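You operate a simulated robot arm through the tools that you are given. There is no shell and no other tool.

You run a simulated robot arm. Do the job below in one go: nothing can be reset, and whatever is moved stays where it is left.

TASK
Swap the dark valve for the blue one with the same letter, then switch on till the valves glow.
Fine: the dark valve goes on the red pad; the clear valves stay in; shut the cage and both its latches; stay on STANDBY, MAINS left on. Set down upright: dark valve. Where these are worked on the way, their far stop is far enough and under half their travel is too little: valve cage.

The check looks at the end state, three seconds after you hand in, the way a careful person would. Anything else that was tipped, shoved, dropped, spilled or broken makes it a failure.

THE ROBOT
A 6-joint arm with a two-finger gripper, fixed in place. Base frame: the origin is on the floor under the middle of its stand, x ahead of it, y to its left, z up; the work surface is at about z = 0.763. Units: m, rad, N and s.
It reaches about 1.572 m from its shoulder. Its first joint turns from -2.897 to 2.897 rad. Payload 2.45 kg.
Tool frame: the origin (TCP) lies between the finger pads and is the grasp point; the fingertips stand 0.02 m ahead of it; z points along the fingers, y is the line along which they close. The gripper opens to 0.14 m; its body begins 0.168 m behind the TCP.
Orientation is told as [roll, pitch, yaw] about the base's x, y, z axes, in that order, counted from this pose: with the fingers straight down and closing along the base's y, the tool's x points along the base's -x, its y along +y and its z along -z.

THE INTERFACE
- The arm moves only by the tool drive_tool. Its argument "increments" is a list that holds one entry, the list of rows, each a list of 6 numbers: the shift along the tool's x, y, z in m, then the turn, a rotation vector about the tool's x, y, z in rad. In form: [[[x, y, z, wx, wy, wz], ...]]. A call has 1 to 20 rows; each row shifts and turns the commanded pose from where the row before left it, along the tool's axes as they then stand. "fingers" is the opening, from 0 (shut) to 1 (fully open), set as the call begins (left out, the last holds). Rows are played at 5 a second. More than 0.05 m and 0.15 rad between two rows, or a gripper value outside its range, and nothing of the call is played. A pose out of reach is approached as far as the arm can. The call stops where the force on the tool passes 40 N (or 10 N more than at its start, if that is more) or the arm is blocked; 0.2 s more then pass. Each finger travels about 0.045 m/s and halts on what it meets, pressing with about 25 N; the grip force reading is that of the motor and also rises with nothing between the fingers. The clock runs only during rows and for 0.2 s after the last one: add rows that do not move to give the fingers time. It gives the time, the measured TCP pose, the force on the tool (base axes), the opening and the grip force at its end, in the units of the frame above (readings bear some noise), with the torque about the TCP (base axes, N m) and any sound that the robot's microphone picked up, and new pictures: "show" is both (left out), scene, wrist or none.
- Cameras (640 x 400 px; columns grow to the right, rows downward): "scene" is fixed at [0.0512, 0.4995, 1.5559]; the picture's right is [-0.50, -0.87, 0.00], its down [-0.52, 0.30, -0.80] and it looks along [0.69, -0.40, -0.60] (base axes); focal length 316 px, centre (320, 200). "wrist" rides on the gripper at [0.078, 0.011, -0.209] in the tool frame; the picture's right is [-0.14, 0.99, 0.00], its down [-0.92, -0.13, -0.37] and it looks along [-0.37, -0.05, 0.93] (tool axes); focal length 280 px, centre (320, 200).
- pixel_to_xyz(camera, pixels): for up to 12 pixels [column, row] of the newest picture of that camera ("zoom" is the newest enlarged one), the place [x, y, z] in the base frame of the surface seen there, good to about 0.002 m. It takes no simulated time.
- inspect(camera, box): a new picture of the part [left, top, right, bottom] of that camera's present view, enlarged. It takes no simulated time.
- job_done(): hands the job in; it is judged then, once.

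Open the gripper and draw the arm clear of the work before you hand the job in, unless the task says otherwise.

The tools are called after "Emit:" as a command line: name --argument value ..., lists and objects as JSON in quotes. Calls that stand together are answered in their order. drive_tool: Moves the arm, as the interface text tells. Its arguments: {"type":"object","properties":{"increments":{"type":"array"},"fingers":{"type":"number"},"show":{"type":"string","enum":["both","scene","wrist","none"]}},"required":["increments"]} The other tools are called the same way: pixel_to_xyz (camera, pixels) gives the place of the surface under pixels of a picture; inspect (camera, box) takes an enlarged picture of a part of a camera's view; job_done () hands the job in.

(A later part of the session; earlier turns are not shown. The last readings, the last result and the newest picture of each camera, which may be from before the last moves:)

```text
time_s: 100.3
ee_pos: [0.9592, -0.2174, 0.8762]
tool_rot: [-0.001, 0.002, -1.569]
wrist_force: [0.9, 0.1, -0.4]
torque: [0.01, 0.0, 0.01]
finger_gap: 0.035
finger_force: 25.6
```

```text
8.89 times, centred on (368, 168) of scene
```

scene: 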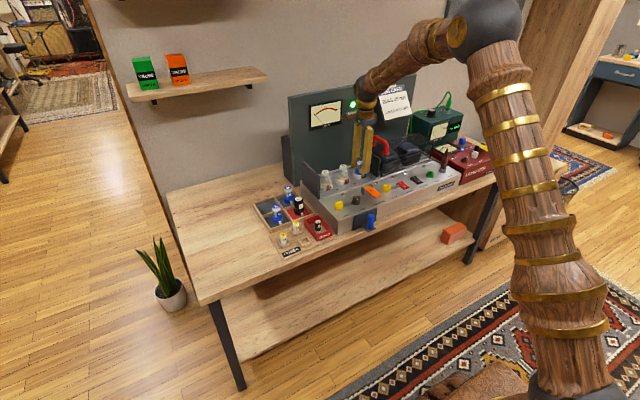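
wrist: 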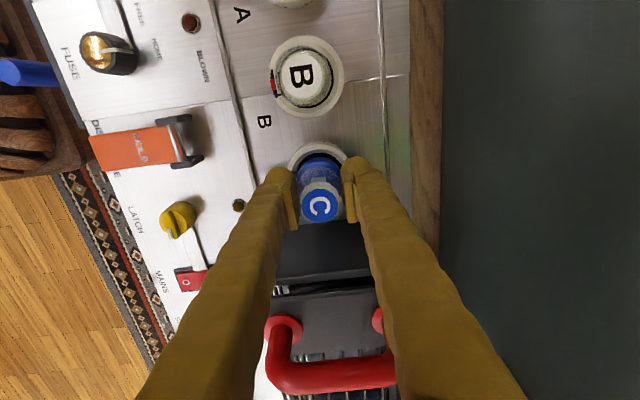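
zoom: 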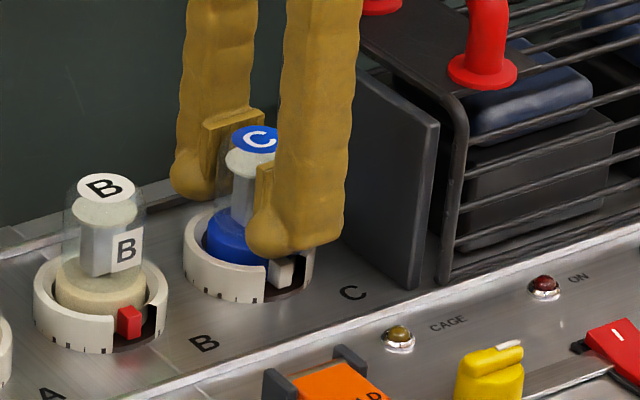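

Nearly seated, still no resistance. I continue in 0.7 mm steps until it bottoms.

Emit:
drive_tool --increments '[[[0, 0, 0.0008, 0, 0, 0], [0, 0, 0.0008, 0, 0, 0], [0, 0, 0.0008, 0, 0, 0], [0, 0, 0, 0, 0, 0]]]' --show "none"

```text
time_s: 101.3
ee_pos: [0.961, -0.2173, 0.8758]
tool_rot: [0.001, 0.002, -1.571]
wrist_force: [-2.4, 3.7, 16.7]
torque: [0.15, 0.08, -0.01]
finger_gap: 0.035
finger_force: 24.9
```

It bottoms with 17 N. I check the cap height against valve B and the tab in the gap.

Emit:
inspect --camera "scene" --box '[335, 150, 385, 190]'

Emit:
pixel_to_xyz --camera "zoom" --pixels '[[330, 110], [140, 175], [340, 105], [150, 170], [300, 235], [390, 265]]'

Emit:
inspect --camera "wrist" --box '[270, 130, 370, 230]'

```text
10.00 times, centred on (360, 170) of scene
```

zoom: 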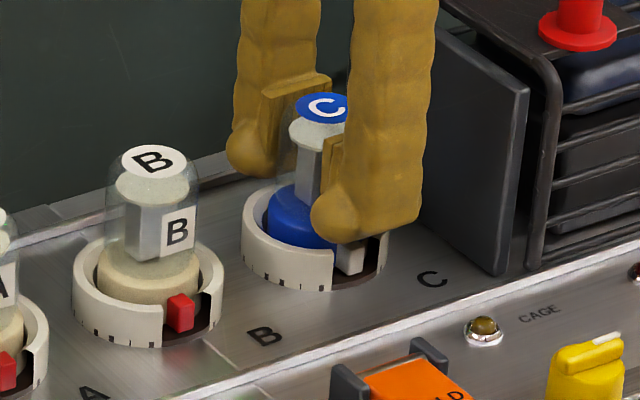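

```text
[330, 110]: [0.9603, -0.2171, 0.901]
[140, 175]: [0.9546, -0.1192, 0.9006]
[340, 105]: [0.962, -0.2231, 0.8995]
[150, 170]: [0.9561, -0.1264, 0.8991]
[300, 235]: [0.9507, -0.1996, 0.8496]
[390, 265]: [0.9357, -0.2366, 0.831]
```

```text
4.00 times, centred on (320, 180) of wrist
```

zoom: 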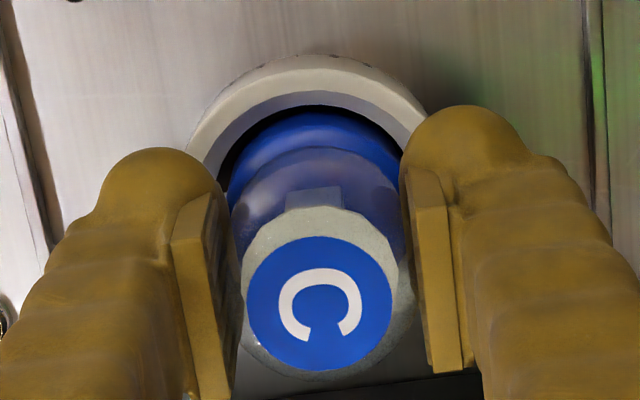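

Blue C's cap is at z 0.900, level with B's, with the same ring clearance and tab in the gap: seated. I open the fingers and rise straight up.

Emit:
drive_tool --increments '[[[0, 0, 0, 0, 0, 0], [0, 0, 0, 0, 0, 0], [0, 0, 0, 0, 0, 0], [0, 0, -0.02, 0, 0, 0], [0, 0, -0.03, 0, 0, 0], [0, 0, -0.04, 0, 0, 0], [0, 0, -0.04, 0, 0, 0], [0, 0, 0, 0, 0, 0]]]' --fingers 0.4 --show "both"

Emit:
inspect --camera "scene" --box '[335, 150, 385, 190]'

Emit:
inspect --camera "wrist" --box '[270, 40, 370, 190]'

```text
time_s: 103.1
ee_pos: [0.9597, -0.218, 1.0029]
tool_rot: [-0.001, 0.001, -1.569]
wrist_force: [-0.2, 0.2, 0.6]
torque: [0.01, 0.02, -0.01]
finger_gap: 0.0562
finger_force: 0.1
```

scene: 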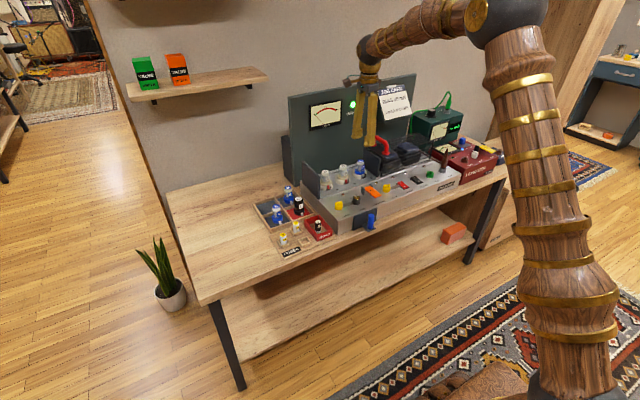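
wrist: 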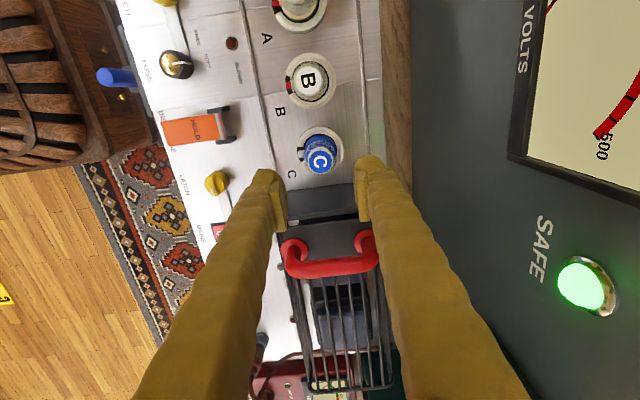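

```text
10.00 times, centred on (360, 170) of scene
```

zoom: 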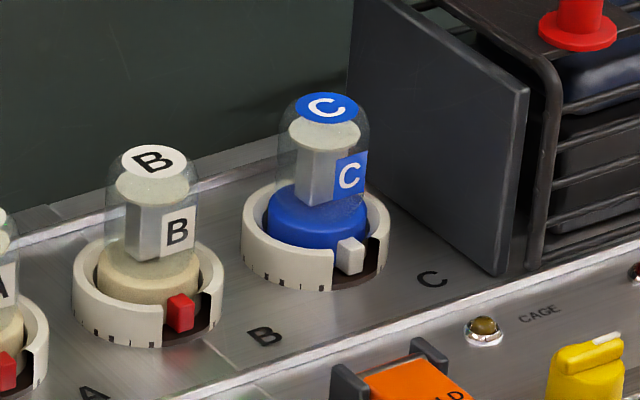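

```text
2.67 times, centred on (320, 115) of wrist
```

zoom: 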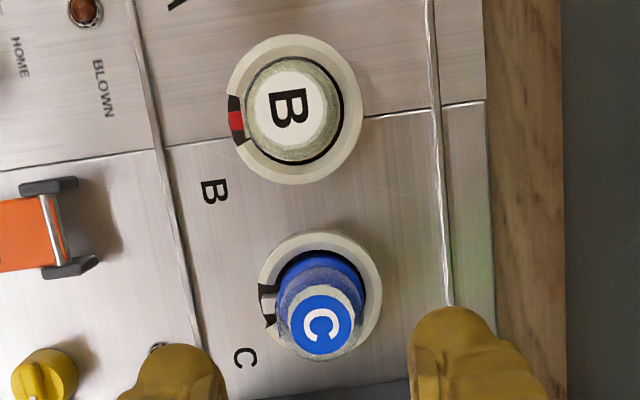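

Blue C is seated just like B (tab centred in its gap, cap level). Next I rise a bit, turn back to yaw 0 and go over the cage handle at y ≈ -0.308.

Emit:
drive_tool --increments '[[[0, 0, -0.03, 0, 0, 0], [0, 0, -0.02, 0, 0, -0.1427], [0, 0, 0, 0, 0, -0.1427], [0, 0, 0, 0, 0, -0.1427], [0, 0, 0, 0, 0, -0.1427], [0, 0, 0, 0, 0, -0.1427], [0, 0, 0, 0, 0, -0.1427], [0, 0, 0, 0, 0, -0.1427], [0, 0, 0, 0, 0, -0.1427], [0, 0, 0, 0, 0, -0.1427], [0, 0, 0, 0, 0, -0.1427], [0, 0, 0, 0, 0, -0.1427], [0.002, -0.045, 0, 0, 0, 0], [0.003, -0.045, 0, 0, 0, 0], [0, 0, 0, 0, 0, 0], [0, 0, 0, 0, 0, 0]]]' --fingers 0.35 --show "both"

Emit:
inspect --camera "wrist" --box '[220, 110, 420, 260]'

```text
time_s: 106.5
ee_pos: [0.9543, -0.3104, 1.056]
tool_rot: [0.001, 0.001, 0.002]
wrist_force: [-0.4, 0.7, -0.1]
torque: [0.0, -0.03, 0.0]
finger_gap: 0.0493
finger_force: 0.1
```

scene: 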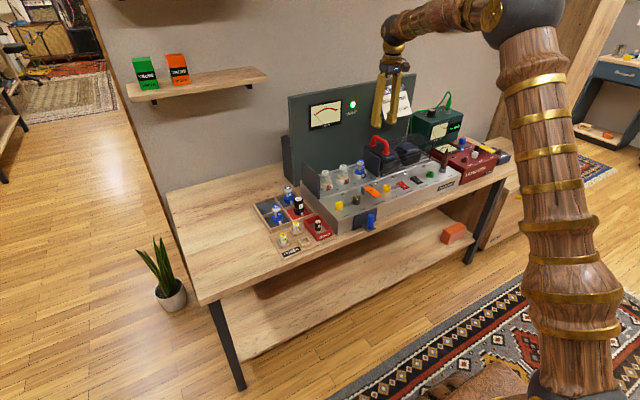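
wrist: 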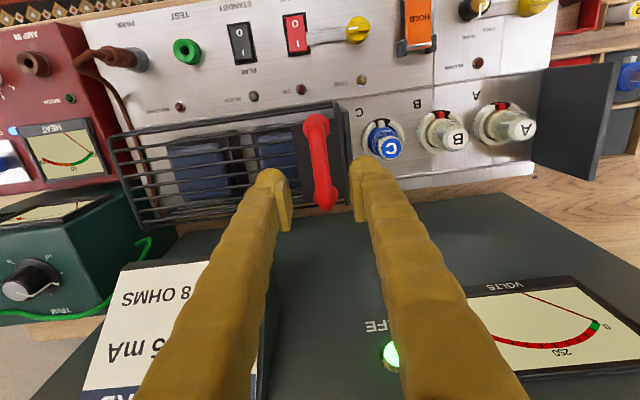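

```text
2.67 times, centred on (320, 185) of wrist
```

zoom: 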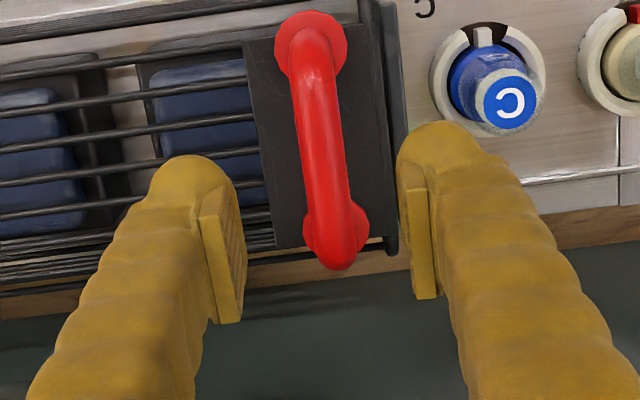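

I measure the handle bar's y here before lowering.

Emit:
pixel_to_xyz --camera "zoom" --pixels '[[318, 100], [327, 150], [335, 200], [305, 120], [345, 120], [312, 160], [350, 160]]'

Emit:
pixel_to_xyz --camera "scene" --pixels '[[375, 138], [380, 141], [384, 146], [387, 152]]'

```text
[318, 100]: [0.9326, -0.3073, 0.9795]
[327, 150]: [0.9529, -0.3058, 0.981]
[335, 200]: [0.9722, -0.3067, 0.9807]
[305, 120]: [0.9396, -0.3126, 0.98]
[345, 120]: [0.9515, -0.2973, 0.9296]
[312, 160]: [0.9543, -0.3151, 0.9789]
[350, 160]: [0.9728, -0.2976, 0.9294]
```

```text
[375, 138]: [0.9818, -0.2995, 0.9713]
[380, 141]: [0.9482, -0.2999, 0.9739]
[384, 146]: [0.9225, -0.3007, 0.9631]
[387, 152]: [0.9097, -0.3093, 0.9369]
```

The bar is at y ≈ -0.306, right where the hand is. I lower and grip it.

Emit:
drive_tool --increments '[[[0, 0, 0.03, 0, 0, 0], [0, 0, 0.03, 0, 0, 0], [0, 0, 0.022, 0, 0, 0], [0, 0, 0, 0, 0, 0]]]' --show "none"

Emit:
drive_tool --increments '[[[0, 0, 0, 0, 0, 0], [0, 0, 0, 0, 0, 0], [0, 0, 0, 0, 0, 0], [0, 0, 0, 0, 0, 0]]]' --fingers 0.0 --show "none"

Emit:
drive_tool --increments '[[[0, 0.004, 0, 0, 0, 0], [0, 0.004, 0, 0, 0, 0], [0, 0.004, 0, 0, 0, 0], [0, 0.006, 0, 0, 0, 0], [0, 0, 0, 0, 0, 0]]]' --show "none"

```text
time_s: 107.5
ee_pos: [0.9569, -0.3062, 0.9716]
tool_rot: [0.002, 0.0, 0.001]
wrist_force: [-0.3, 0.4, 0.5]
torque: [0.02, -0.03, 0.02]
finger_gap: 0.0491
finger_force: 0.0
```

```text
time_s: 108.5
ee_pos: [0.9577, -0.3059, 0.9722]
tool_rot: [0.002, 0.001, 0.0]
wrist_force: [0.1, -0.4, -2.8]
torque: [-0.02, -0.01, -0.06]
finger_gap: 0.0133
finger_force: 40.0
```

```text
time_s: 109.7
ee_pos: [0.9564, -0.2878, 0.9712]
tool_rot: [0.002, -0.001, 0.002]
wrist_force: [35.8, 1.5, -10.6]
torque: [0.02, -0.15, -0.11]
finger_gap: 0.0137
finger_force: 40.4
```

The cage follows. Fx is 36 N, so I relieve it by 1 mm in +x and keep sliding left.

Emit:
drive_tool --increments '[[[-0.0012, 0, 0, 0, 0, 0], [0, 0.01, 0, 0, 0, 0], [0, 0.01, 0, 0, 0, 0], [0, 0.012, 0, 0, 0, 0], [0, 0.012, 0, 0, 0, 0], [0, 0, 0, 0, 0, 0]]]' --show "none"

```text
time_s: 111.1
ee_pos: [0.9555, -0.2454, 0.9728]
tool_rot: [0.002, -0.001, 0.0]
wrist_force: [9.6, 1.7, 16.2]
torque: [0.01, 0.07, -0.12]
finger_gap: 0.0134
finger_force: 40.1
```

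Forces are moderate; y = -0.245. I continue sliding.

Emit:
drive_tool --increments '[[[0, 0.013, 0, 0, 0, 0], [0, 0.013, 0, 0, 0, 0], [0, 0.013, 0, 0, 0, 0], [0, 0.013, 0, 0, 0, 0], [0, 0.013, 0, 0, 0, 0], [0, 0, 0, 0, 0, 0]]]' --show "scene"

Emit:
inspect --camera "scene" --box '[310, 115, 430, 200]'

```text
time_s: 112.5
ee_pos: [0.9565, -0.1801, 0.9712]
tool_rot: [0.003, -0.001, 0.0]
wrist_force: [-15.1, 1.9, 27.9]
torque: [-0.01, 0.09, -0.11]
finger_gap: 0.0136
finger_force: 39.9
```

scene: 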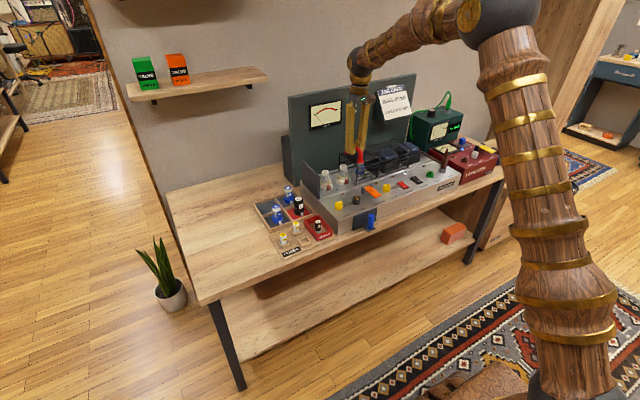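

```text
4.71 times, centred on (370, 158) of scene
```

zoom: 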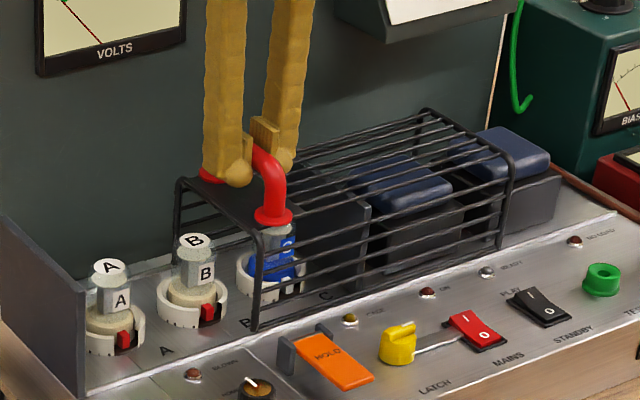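

The cage passes over blue C cleanly. Fz is +28 N, so I ease up 1 mm and continue.

Emit:
drive_tool --increments '[[[0, 0, -0.0012, 0, 0, 0], [0, 0.013, 0, 0, 0, 0], [0, 0.013, 0, 0, 0, 0], [0, 0.013, 0, 0, 0, 0], [0, 0.013, 0, 0, 0, 0], [0, 0, 0, 0, 0, 0]]]' --show "none"

Emit:
drive_tool --increments '[[[0, 0.013, 0, 0, 0, 0], [0, 0.013, 0, 0, 0, 0], [0, 0.013, 0, 0, 0, 0], [0, 0.013, 0, 0, 0, 0], [0, 0, 0, 0, 0, 0]]]' --show "none"

```text
time_s: 114.1
ee_pos: [0.9566, -0.1296, 0.9724]
tool_rot: [0.003, 0.002, 0.001]
wrist_force: [8.0, 0.7, -3.7]
torque: [-0.01, -0.3, -0.17]
finger_gap: 0.0136
finger_force: 39.9
stopped in row 6: the force on the tool passed its limit at 42 N (the readings are from after the stop); the commanded pose is now the measured one
```

```text
time_s: 115.3
ee_pos: [0.9567, -0.0767, 0.9715]
tool_rot: [0.002, 0.003, 0.002]
wrist_force: [20.5, 1.5, -33.0]
torque: [0.02, -0.2, -0.14]
finger_gap: 0.0133
finger_force: 40.1
```

y = -0.077; I relieve the strains and continue toward the closed stop.

Emit:
drive_tool --increments '[[[-0.0006, 0, 0.0012, 0, 0, 0], [0, 0.012, 0, 0, 0, 0], [0, 0.012, 0, 0, 0, 0], [0, 0.012, 0, 0, 0, 0], [0, 0.009, 0, 0, 0, 0], [0, 0, 0, 0, 0, 0]]]' --show "none"

Emit:
drive_tool --increments '[[[0, 0.004, 0, 0, 0, 0], [0, 0.004, 0, 0, 0, 0], [0, 0.004, 0, 0, 0, 0], [0, 0.003, 0, 0, 0, 0], [0, 0, 0, 0, 0, 0]]]' --show "both"

Emit:
inspect --camera "scene" --box '[290, 130, 400, 210]'

```text
time_s: 116.7
ee_pos: [0.9563, -0.0315, 0.9716]
tool_rot: [0.003, 0.0, 0.001]
wrist_force: [36.3, 1.4, -2.8]
torque: [-0.01, -0.34, -0.15]
finger_gap: 0.0135
finger_force: 40.6
```

```text
time_s: 118.0
ee_pos: [0.9551, -0.0187, 0.9719]
tool_rot: [0.0, 0.002, 0.0]
wrist_force: [2.0, -5.2, -1.4]
torque: [0.02, -0.02, -0.01]
finger_gap: 0.0135
finger_force: 40.6
stopped in row 5: the force on the tool passed its limit at 48 N (the readings are from after the stop); the commanded pose is now the measured one
```

scene: 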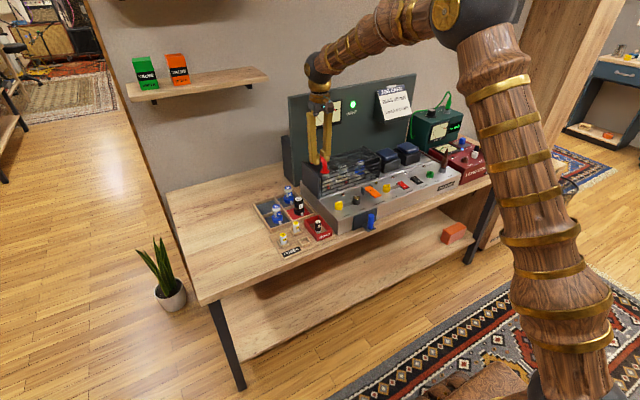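
wrist: 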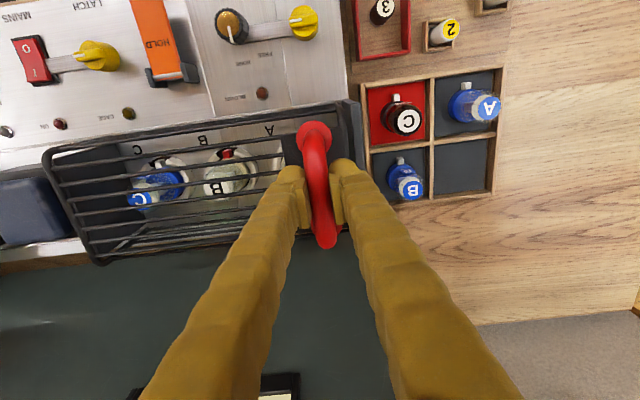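

```text
5.00 times, centred on (345, 170) of scene
```

zoom: 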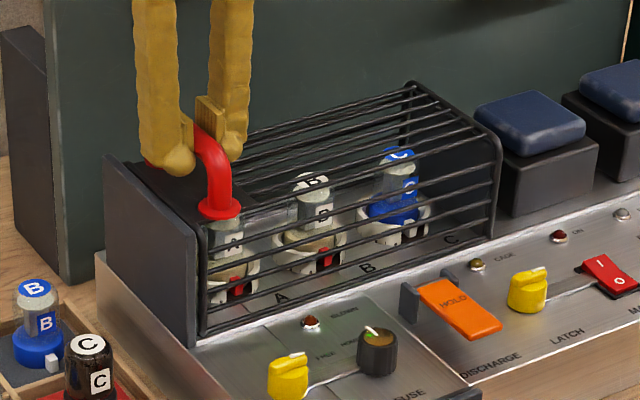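

The cage is fully closed against the left cheek, as at the start. I release the handle and go to the right latch, with a starting yaw of -0.65 so I can turn it back counter-clockwise.

Emit:
drive_tool --increments '[[[0, 0, 0, 0, 0, 0], [0, 0, 0, 0, 0, 0], [0, 0, 0, 0, 0, 0], [0, 0, -0.045, 0, 0, 0], [0, 0, -0.045, 0, 0, 0], [0.02377, -0.0371, 0, 0, 0, 0], [0.02377, -0.0371, 0, 0, 0, 0], [0.02377, -0.0371, 0, 0, 0, 0], [0.02377, -0.0371, 0, 0, 0, 0], [0.02377, -0.0371, 0, 0, 0, 0], [0.02377, -0.0371, 0, 0, 0, 0], [0, 0, 0.02, 0, 0, 0.13], [0, 0, 0.02, 0, 0, 0.13], [0, 0, 0.02, 0, 0, 0.13], [0, 0, 0.02, 0, 0, 0.13], [0, 0, 0.02, 0, 0, 0.13], [0, 0, 0, 0, 0, 0], [0, 0, 0, 0, 0, 0]]]' --fingers 0.3 --show "both"

Emit:
inspect --camera "wrist" --box '[220, 110, 420, 250]'

```text
time_s: 121.8
ee_pos: [0.8141, -0.2425, 0.963]
tool_rot: [0.0, 0.001, -0.652]
wrist_force: [0.0, 0.3, -0.2]
torque: [-0.01, 0.02, 0.02]
finger_gap: 0.0421
finger_force: 0.0
```

scene: 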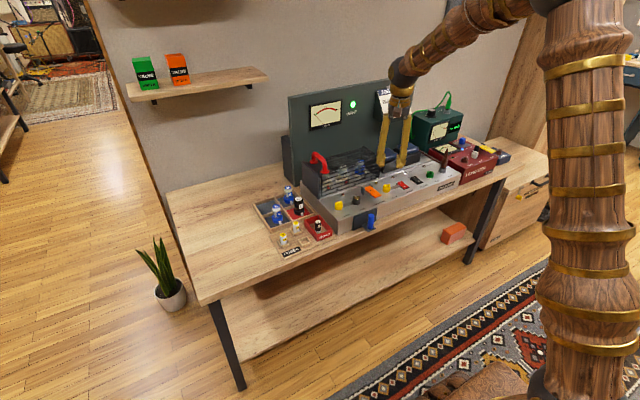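
wrist: 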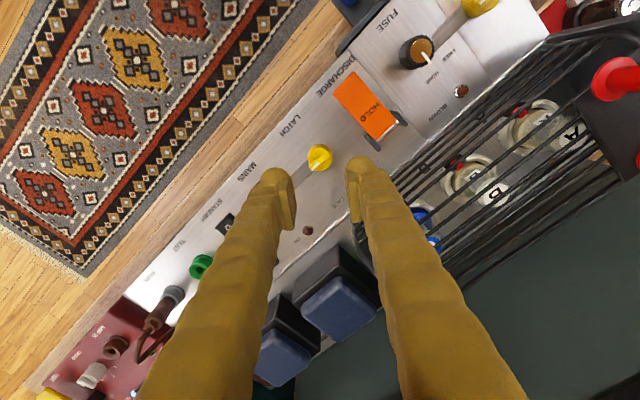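

```text
2.86 times, centred on (320, 180) of wrist
```

zoom: 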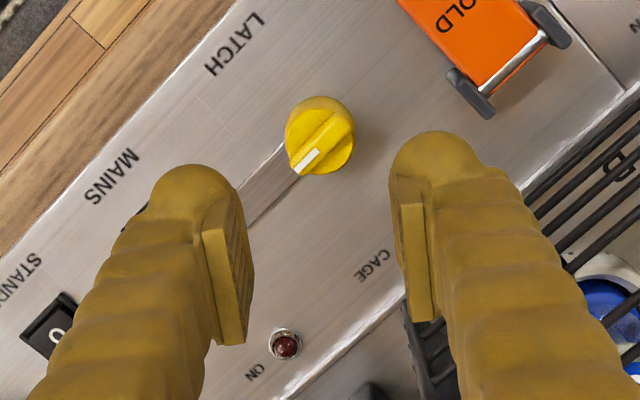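

Knob is between the fingers; HOLD lever is clear. I descend to the knob.

Emit:
drive_tool --increments '[[[0, 0, 0.03, 0, 0, 0], [0, 0, 0.03, 0, 0, 0], [0, 0, 0.025, 0, 0, 0], [0, 0, 0.017, 0, 0, 0], [0, 0, 0, 0, 0, 0]]]' --show "wrist"

Emit:
inspect --camera "wrist" --box '[220, 130, 420, 270]'

```text
time_s: 123.0
ee_pos: [0.8101, -0.2419, 0.8601]
tool_rot: [-0.002, 0.001, -0.651]
wrist_force: [0.2, -0.9, 0.3]
torque: [-0.01, 0.02, 0.02]
finger_gap: 0.0418
finger_force: 0.0
```

wrist: 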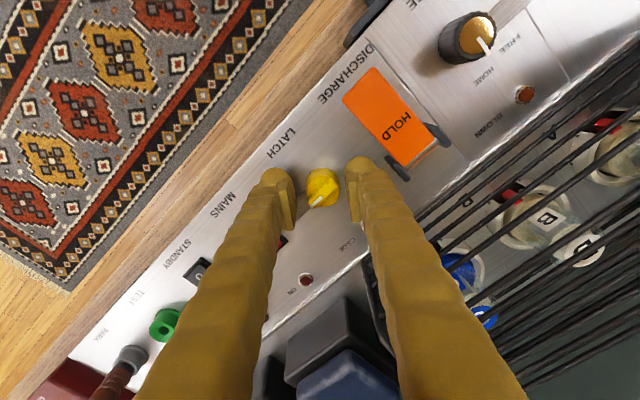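

```text
2.86 times, centred on (320, 200) of wrist
```

zoom: 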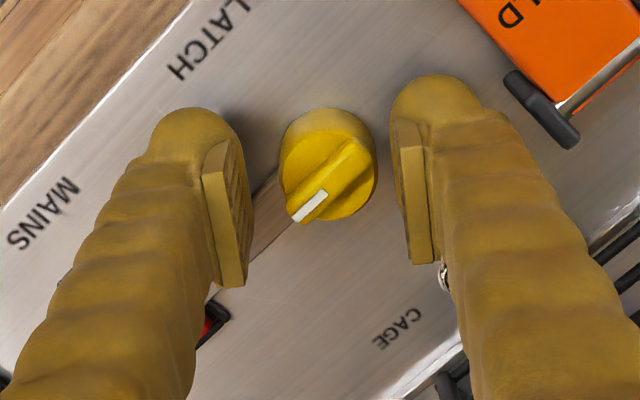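

Centred. I close and begin turning counter-clockwise (toward the cage).

Emit:
drive_tool --increments '[[[0, 0, 0, 0, 0, 0], [0, 0, 0, 0, 0, 0], [0, 0, 0, 0, 0, 0]]]' --fingers 0.1 --show "none"

Emit:
drive_tool --increments '[[[0, 0, 0, 0, 0, -0.05], [0, 0, 0, 0, 0, -0.06], [0, 0, 0, 0, 0, -0.06], [0, 0, 0, 0, 0, -0.06], [0, 0, 0, 0, 0, 0]]]' --show "wrist"

Emit:
inspect --camera "wrist" --box '[220, 130, 420, 270]'

```text
time_s: 123.8
ee_pos: [0.8102, -0.2408, 0.8593]
tool_rot: [-0.001, 0.001, -0.65]
wrist_force: [11.0, 23.9, -1.9]
torque: [0.16, -0.17, -0.04]
finger_gap: 0.0311
finger_force: 12.5
```

```text
time_s: 125.0
ee_pos: [0.8107, -0.241, 0.8616]
tool_rot: [-0.002, 0.002, -0.419]
wrist_force: [6.1, 20.4, -7.3]
torque: [0.1, -0.04, 0.0]
finger_gap: 0.0289
finger_force: 10.6
```

wrist: 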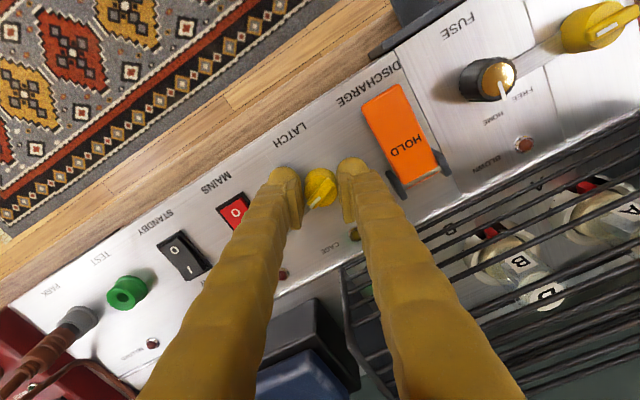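

```text
2.86 times, centred on (320, 200) of wrist
```

zoom: 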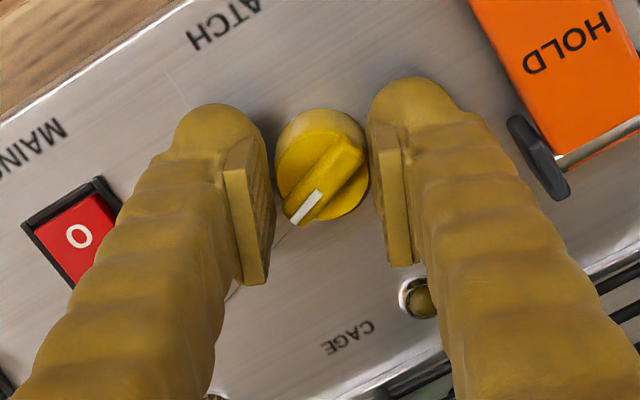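

The ridge follows the fingers. I continue turning counter-clockwise.

Emit:
drive_tool --increments '[[[0, 0.0008, 0, 0, 0, -0.06], [0, 0, 0, 0, 0, -0.07], [0, 0, 0, 0, 0, -0.07], [0, 0, 0, 0, 0, -0.07], [0, 0, 0, 0, 0, 0]]]' --fingers 0.0 --show "wrist"

Emit:
inspect --camera "wrist" --box '[220, 130, 420, 270]'

```text
time_s: 126.2
ee_pos: [0.8105, -0.2404, 0.8609]
tool_rot: [-0.002, 0.001, -0.15]
wrist_force: [-21.9, -10.4, 9.5]
torque: [-0.2, 0.35, -0.03]
finger_gap: 0.0269
finger_force: 44.6
```

wrist: 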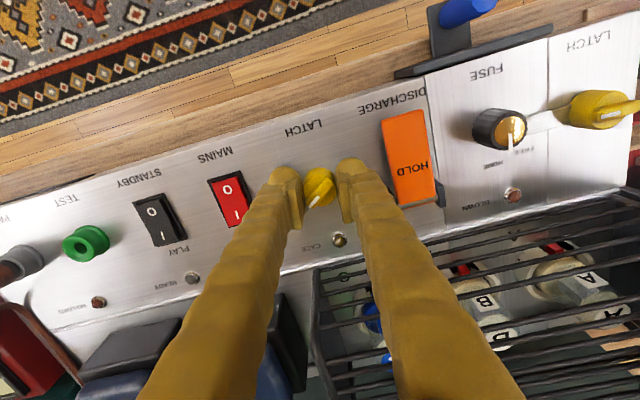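

```text
2.86 times, centred on (320, 200) of wrist
```

zoom: 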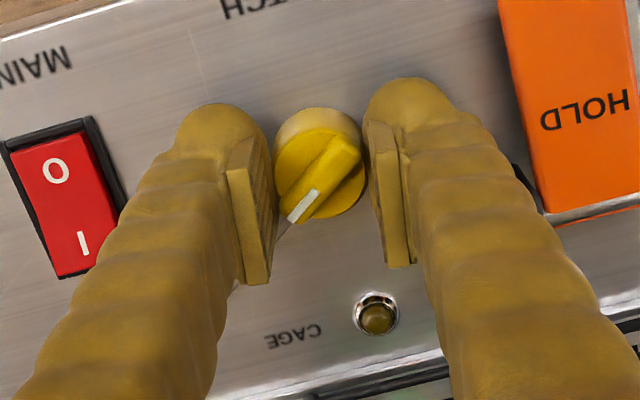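

It follows well. I ease 1 mm toward -x and turn on.

Emit:
drive_tool --increments '[[[0.001, 0, 0, 0, 0, -0.06], [0, 0, 0, 0, 0, -0.07], [0, 0, 0, 0, 0, -0.07], [0, 0, 0, 0, 0, -0.07], [0, 0, 0, 0, 0, -0.07], [0, 0, 0, 0, 0, 0]]]' --show "none"

Emit:
drive_tool --increments '[[[0, 0, 0, 0, 0, -0.07], [0, 0, 0, 0, 0, -0.07], [0, 0, 0, 0, 0, -0.07], [0, 0, 0, 0, 0, -0.07], [0, 0, 0, 0, 0, 0]]]' --show "wrist"

Emit:
inspect --camera "wrist" --box '[220, 130, 420, 270]'

```text
time_s: 127.6
ee_pos: [0.8117, -0.2402, 0.8616]
tool_rot: [-0.003, 0.0, 0.192]
wrist_force: [2.5, -2.3, -3.1]
torque: [-0.04, 0.03, 0.01]
finger_gap: 0.0268
finger_force: 44.8
stopped in row 6: the force on the tool passed its limit at 41 N (the readings are from after the stop); the commanded pose is now the measured one
```

```text
time_s: 128.8
ee_pos: [0.8118, -0.24, 0.86]
tool_rot: [-0.001, 0.002, 0.472]
wrist_force: [-13.8, -13.1, 13.4]
torque: [-0.16, 0.26, 0.03]
finger_gap: 0.0272
finger_force: 45.2
```

wrist: 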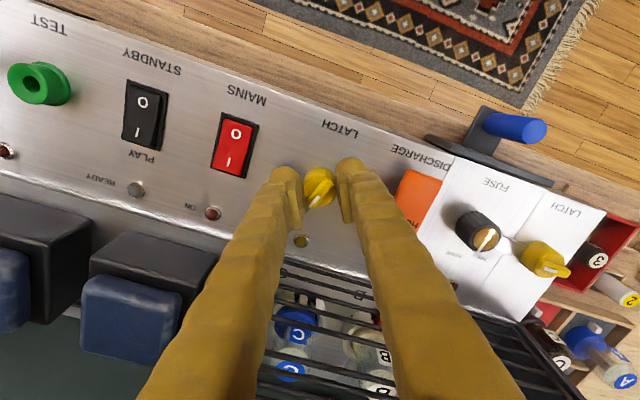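

```text
2.86 times, centred on (320, 200) of wrist
```

zoom: 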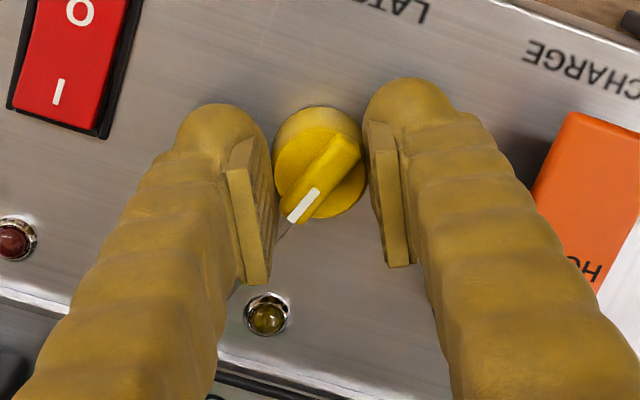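

The bar is nearing the CAGE lamp. I keep turning toward the shut stop.

Emit:
drive_tool --increments '[[[0, 0, 0, 0, 0, -0.07], [0, 0, 0, 0, 0, -0.07], [0, 0, 0, 0, 0, -0.07], [0, 0, 0, 0, 0, -0.07], [0, 0, 0, 0, 0, -0.07], [0, 0, 0, 0, 0, 0]]]' --show "wrist"

Emit:
inspect --camera "wrist" --box '[220, 130, 420, 270]'

```text
time_s: 130.2
ee_pos: [0.8116, -0.2395, 0.8607]
tool_rot: [-0.001, 0.001, 0.822]
wrist_force: [-8.8, -14.5, -8.0]
torque: [-0.12, 0.05, -0.39]
finger_gap: 0.027
finger_force: 45.0
```

wrist: 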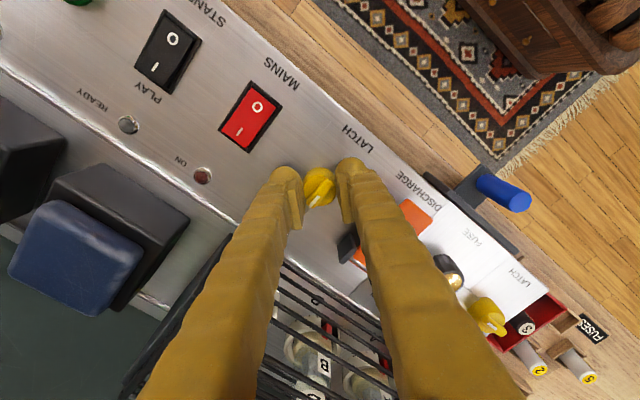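

```text
2.86 times, centred on (320, 200) of wrist
```

zoom: 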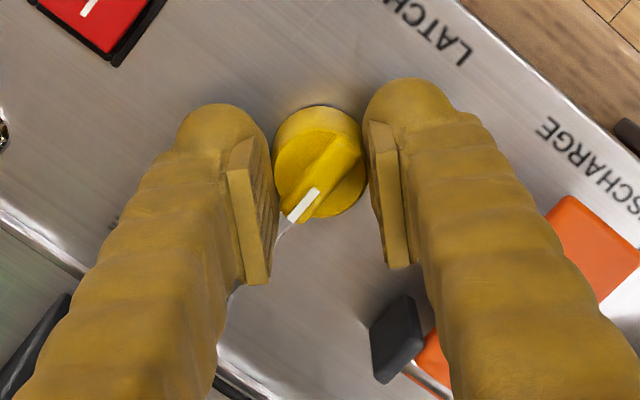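

Torque about z is -0.39 N m: it is against the shut stop. I release and rise to check it.

Emit:
drive_tool --increments '[[[0, 0, 0, 0, 0, 0], [0, 0, 0, 0, 0, 0], [0, 0, 0, 0, 0, 0], [0, 0, -0.03, 0, 0, 0], [0, 0, -0.04, 0, 0, 0], [0, 0, -0.04, 0, 0, 0], [0, 0, 0, 0, 0, 0]]]' --fingers 0.31 --show "both"

Emit:
inspect --camera "wrist" --box '[220, 110, 420, 250]'

Emit:
inspect --camera "scene" --box '[325, 165, 425, 225]'

```text
time_s: 131.8
ee_pos: [0.8128, -0.2395, 0.9683]
tool_rot: [-0.001, 0.002, 0.818]
wrist_force: [0.4, -0.1, 0.3]
torque: [-0.01, 0.01, -0.01]
finger_gap: 0.0434
finger_force: 0.1
```

scene: 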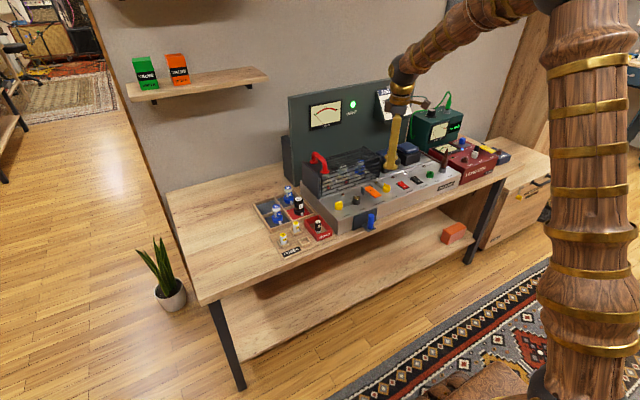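
wrist: 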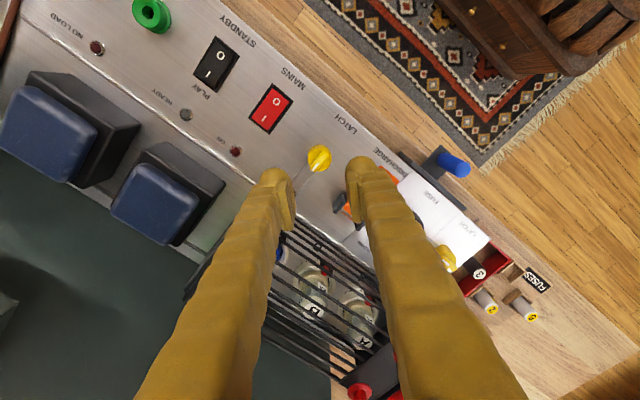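

```text
2.86 times, centred on (320, 180) of wrist
```

zoom: 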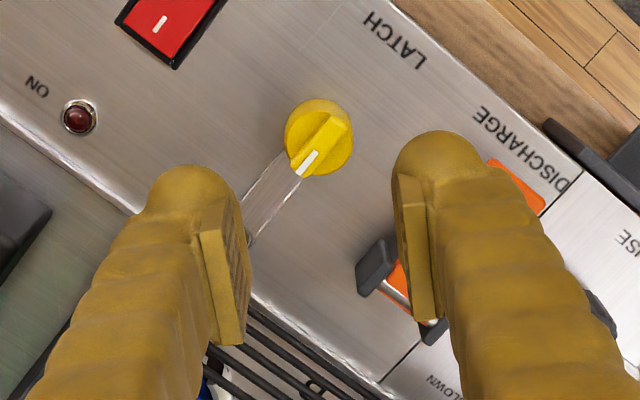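

```text
6.40 times, centred on (375, 195) of scene
```

zoom: 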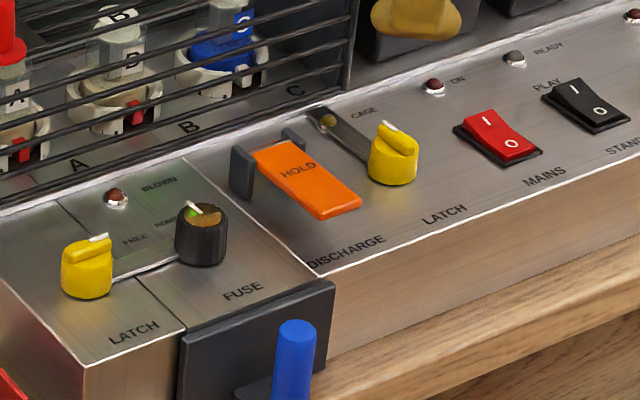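

The right latch is shut exactly as at the start. Now I turn the hand to yaw -0.8 and move over the left latch at (0.812, -0.0155).

Emit:
drive_tool --increments '[[[0, 0, 0, 0, 0, 0.147], [0, 0, 0, 0, 0, 0.147], [0, 0, 0, 0, 0, 0.147], [0, 0, 0, 0, 0, 0.147], [0, 0, 0, 0, 0, 0.147], [0, 0, 0, 0, 0, 0.147], [0, 0, 0, 0, 0, 0.147], [0, 0, 0, 0, 0, 0.147], [0, 0, 0, 0, 0, 0.147], [0, 0, 0, 0, 0, 0.147], [0, 0, 0, 0, 0, 0.147], [0.0322, 0.0314, 0, 0, 0, 0], [0.0322, 0.0314, 0, 0, 0, 0], [0.0322, 0.0314, 0, 0, 0, 0], [0.0322, 0.0314, 0, 0, 0, 0], [0.0322, 0.0314, 0, 0, 0, 0], [0, 0, 0, 0, 0, 0], [0, 0, 0, 0, 0, 0]]]' --fingers 0.3 --show "both"

Emit:
inspect --camera "wrist" --box '[220, 110, 420, 250]'

Emit:
pixel_to_xyz --camera "zoom" --pixels '[[320, 135], [290, 130], [345, 140], [320, 100], [315, 170], [305, 155], [330, 118]]'

```text
time_s: 135.6
ee_pos: [0.8106, -0.0143, 0.9694]
tool_rot: [-0.001, -0.002, -0.795]
wrist_force: [0.5, 0.4, -0.5]
torque: [0.01, -0.01, -0.01]
finger_gap: 0.0417
finger_force: 0.0
```

scene: 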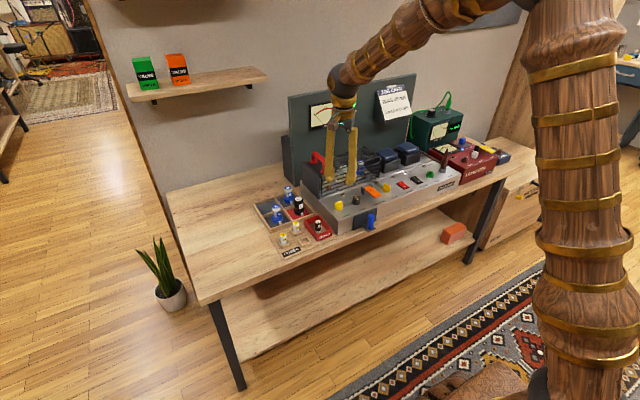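
wrist: 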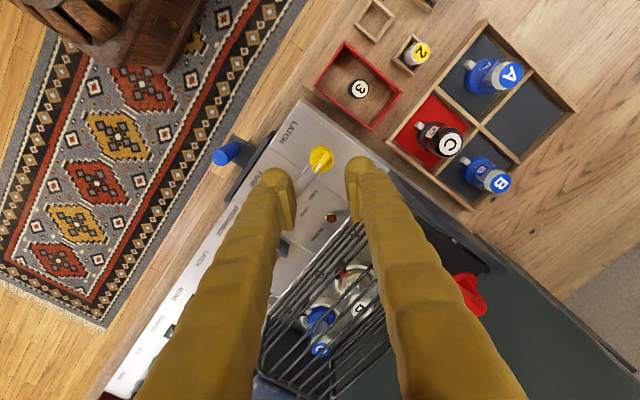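

```text
2.86 times, centred on (320, 180) of wrist
```

zoom: 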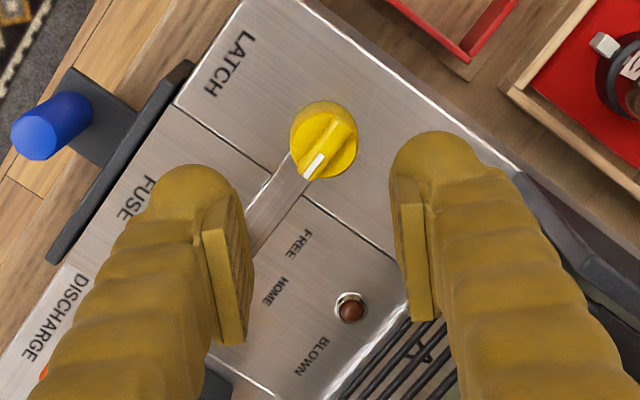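

```text
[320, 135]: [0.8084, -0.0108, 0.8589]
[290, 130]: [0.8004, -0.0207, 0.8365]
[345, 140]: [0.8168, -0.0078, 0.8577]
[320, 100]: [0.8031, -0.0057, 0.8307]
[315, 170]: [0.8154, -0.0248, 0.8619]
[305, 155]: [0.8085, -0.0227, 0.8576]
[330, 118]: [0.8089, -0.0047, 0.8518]
```

The knob is right under the grasp point. I descend onto it.

Emit:
drive_tool --increments '[[[0, 0, 0.03, 0, 0, 0], [0, 0, 0.03, 0, 0, 0], [0, 0, 0.03, 0, 0, 0], [0, 0, 0.02, 0, 0, 0], [0, 0, 0, 0, 0, 0]]]' --show "wrist"

Emit:
inspect --camera "wrist" --box '[220, 130, 420, 270]'

```text
time_s: 136.8
ee_pos: [0.8102, -0.0146, 0.858]
tool_rot: [-0.003, -0.002, -0.796]
wrist_force: [-0.8, -1.0, -1.3]
torque: [-0.01, -0.01, 0.01]
finger_gap: 0.0418
finger_force: 0.1
```

wrist: 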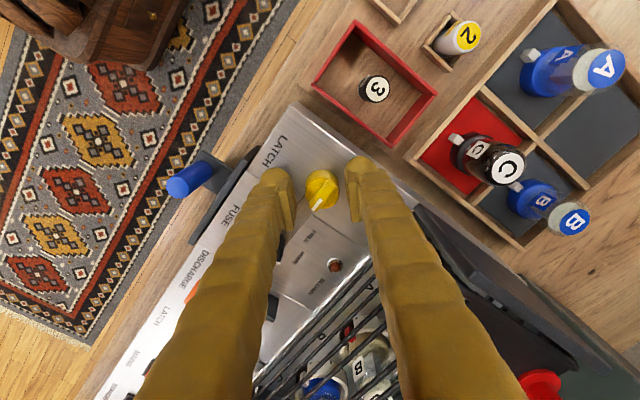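

```text
2.86 times, centred on (320, 200) of wrist
```

zoom: 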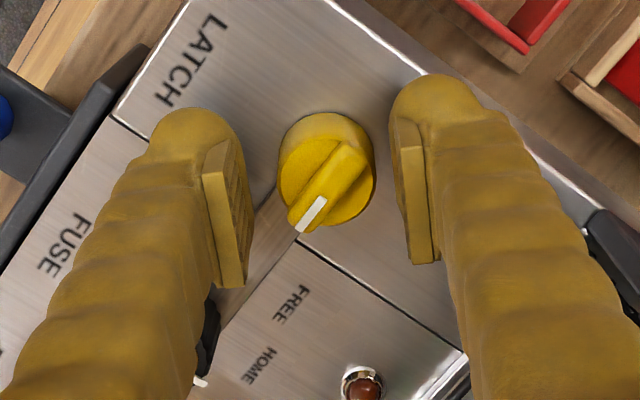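

Centred between the pads. I close and turn counter-clockwise toward the cage.

Emit:
drive_tool --increments '[[[0, 0, 0, 0, 0, 0], [0, 0, 0, 0, 0, 0], [0, 0, 0, 0, 0, 0]]]' --fingers 0.0 --show "none"

Emit:
drive_tool --increments '[[[0, 0, 0, 0, 0, -0.05], [0, 0, 0, 0, 0, -0.06], [0, 0, 0, 0, 0, -0.06], [0, 0, 0, 0, 0, -0.06], [0, 0, 0, 0, 0, 0]]]' --show "wrist"

Emit:
inspect --camera "wrist" --box '[220, 130, 420, 270]'

```text
time_s: 137.6
ee_pos: [0.8109, -0.0149, 0.8576]
tool_rot: [0.002, -0.002, -0.797]
wrist_force: [27.2, 27.9, -12.0]
torque: [0.26, -0.25, 0.19]
finger_gap: 0.0273
finger_force: 43.0
```

```text
time_s: 138.1
ee_pos: [0.8108, -0.0141, 0.8582]
tool_rot: [-0.001, -0.001, -0.726]
wrist_force: [7.9, 1.9, -9.8]
torque: [-0.11, -0.26, -0.04]
finger_gap: 0.027
finger_force: 44.9
stopped in row 2: the force on the tool passed its limit at 53 N (the readings are from after the stop); the commanded pose is now the measured one
```

wrist: 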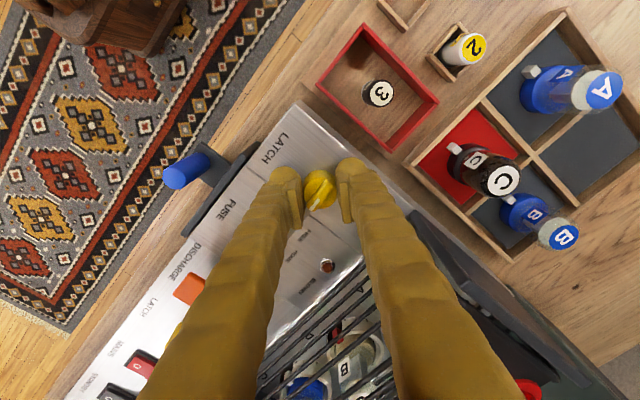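

```text
2.86 times, centred on (320, 200) of wrist
```

zoom: 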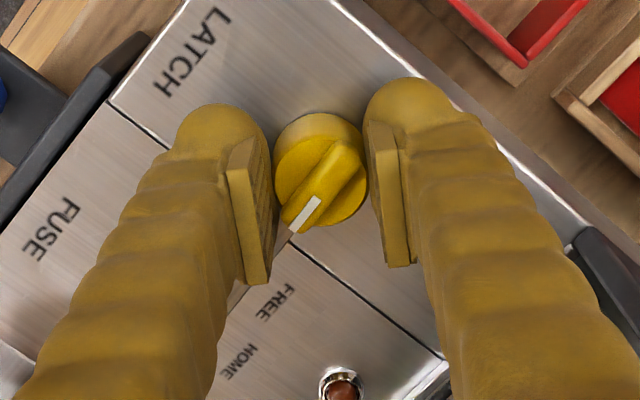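

The force is reset and the grip is good. I continue turning counter-clockwise.

Emit:
drive_tool --increments '[[[0, 0, 0, 0, 0, -0.06], [0, 0, 0, 0, 0, -0.06], [0, 0, 0, 0, 0, -0.06], [0, 0, 0, 0, 0, -0.06], [0, 0, 0, 0, 0, 0]]]' --show "wrist"

Emit:
inspect --camera "wrist" --box '[220, 130, 420, 270]'

```text
time_s: 139.3
ee_pos: [0.8118, -0.0143, 0.8578]
tool_rot: [-0.003, -0.002, -0.486]
wrist_force: [24.6, -6.3, -15.2]
torque: [-0.03, -0.3, -0.01]
finger_gap: 0.0274
finger_force: 44.8
```

wrist: 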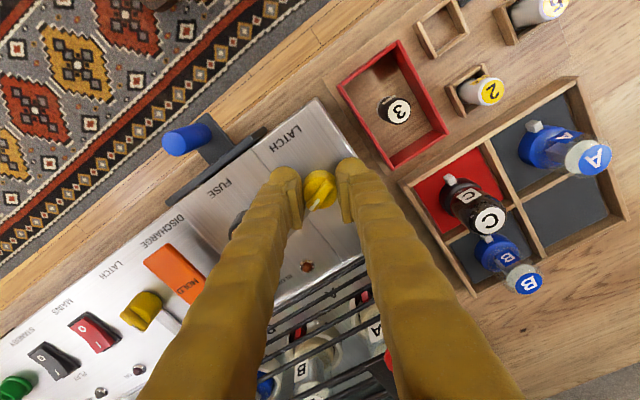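

```text
2.86 times, centred on (320, 200) of wrist
```

zoom: 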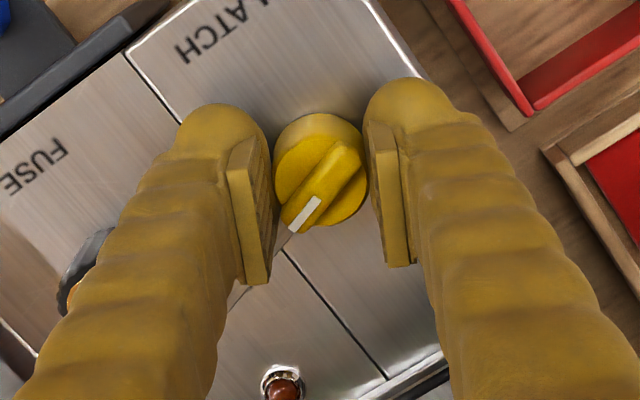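

Knob follows. I relieve the strain and keep turning.

Emit:
drive_tool --increments '[[[-0.0009, 0.0004, 0.0005, 0, 0, -0.06], [0, 0, 0, 0, 0, -0.07], [0, 0, 0, 0, 0, -0.07], [0, 0, 0, 0, 0, -0.07], [0, 0, 0, 0, 0, -0.07], [0, 0, 0, 0, 0, 0]]]' --show "none"

Emit:
drive_tool --increments '[[[0, 0, 0, 0, 0, -0.07], [0, 0, 0, 0, 0, -0.07], [0, 0, 0, 0, 0, -0.07], [0, 0, 0, 0, 0, -0.07], [0, 0, 0, 0, 0, 0]]]' --show "wrist"

Emit:
inspect --camera "wrist" --box '[220, 130, 420, 270]'

```text
time_s: 140.7
ee_pos: [0.8104, -0.0156, 0.8586]
tool_rot: [-0.003, 0.003, -0.146]
wrist_force: [-17.3, -23.7, 13.9]
torque: [-0.29, 0.28, 0.0]
finger_gap: 0.0268
finger_force: 45.0
```

```text
time_s: 141.9
ee_pos: [0.8105, -0.0151, 0.8589]
tool_rot: [-0.002, 0.004, 0.131]
wrist_force: [-22.0, -29.8, -7.9]
torque: [-0.24, 0.25, -0.01]
finger_gap: 0.0269
finger_force: 45.1
```

wrist: 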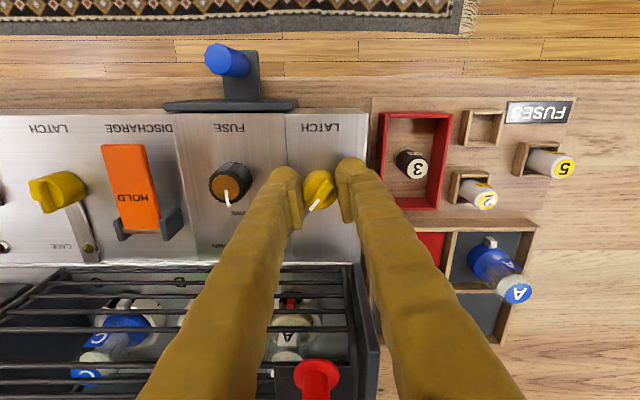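

```text
2.86 times, centred on (320, 200) of wrist
```

zoom: 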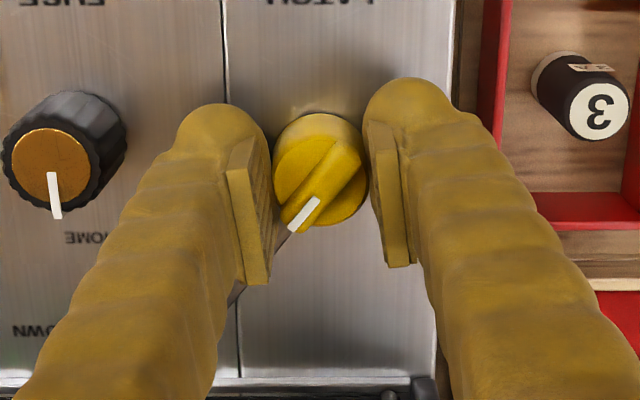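

Still following; I relieve the sideways strain and go on toward the shut stop.

Emit:
drive_tool --increments '[[[0.0009, -0.0009, 0, 0, 0, -0.06], [0, 0, 0, 0, 0, -0.07], [0, 0, 0, 0, 0, -0.07], [0, 0, 0, 0, 0, -0.07], [0, 0, 0, 0, 0, -0.07], [0, 0, 0, 0, 0, 0]]]' --show "none"

Emit:
drive_tool --increments '[[[0, 0, 0, 0, 0, -0.07], [0, 0, 0, 0, 0, -0.07], [0, 0, 0, 0, 0, -0.07], [0, 0, 0, 0, 0, -0.07], [0, 0, 0, 0, 0, -0.05], [0, 0, 0, 0, 0, 0]]]' --show "wrist"

Emit:
inspect --camera "wrist" --box '[220, 130, 420, 270]'

```text
time_s: 143.3
ee_pos: [0.8121, -0.0155, 0.8579]
tool_rot: [-0.002, 0.0, 0.474]
wrist_force: [-2.2, -22.8, -6.3]
torque: [-0.2, -0.01, -0.02]
finger_gap: 0.0268
finger_force: 45.1
```

```text
time_s: 144.7
ee_pos: [0.8118, -0.0155, 0.8588]
tool_rot: [-0.003, -0.001, 0.802]
wrist_force: [10.7, -16.5, -7.5]
torque: [-0.23, 0.0, 0.01]
finger_gap: 0.0272
finger_force: 44.8
```

wrist: 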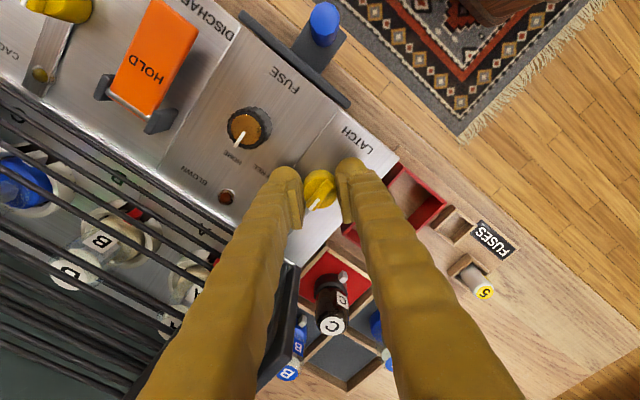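

```text
2.86 times, centred on (320, 200) of wrist
```

zoom: 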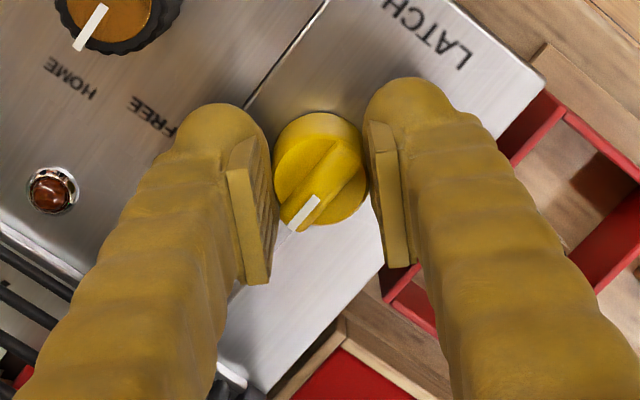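

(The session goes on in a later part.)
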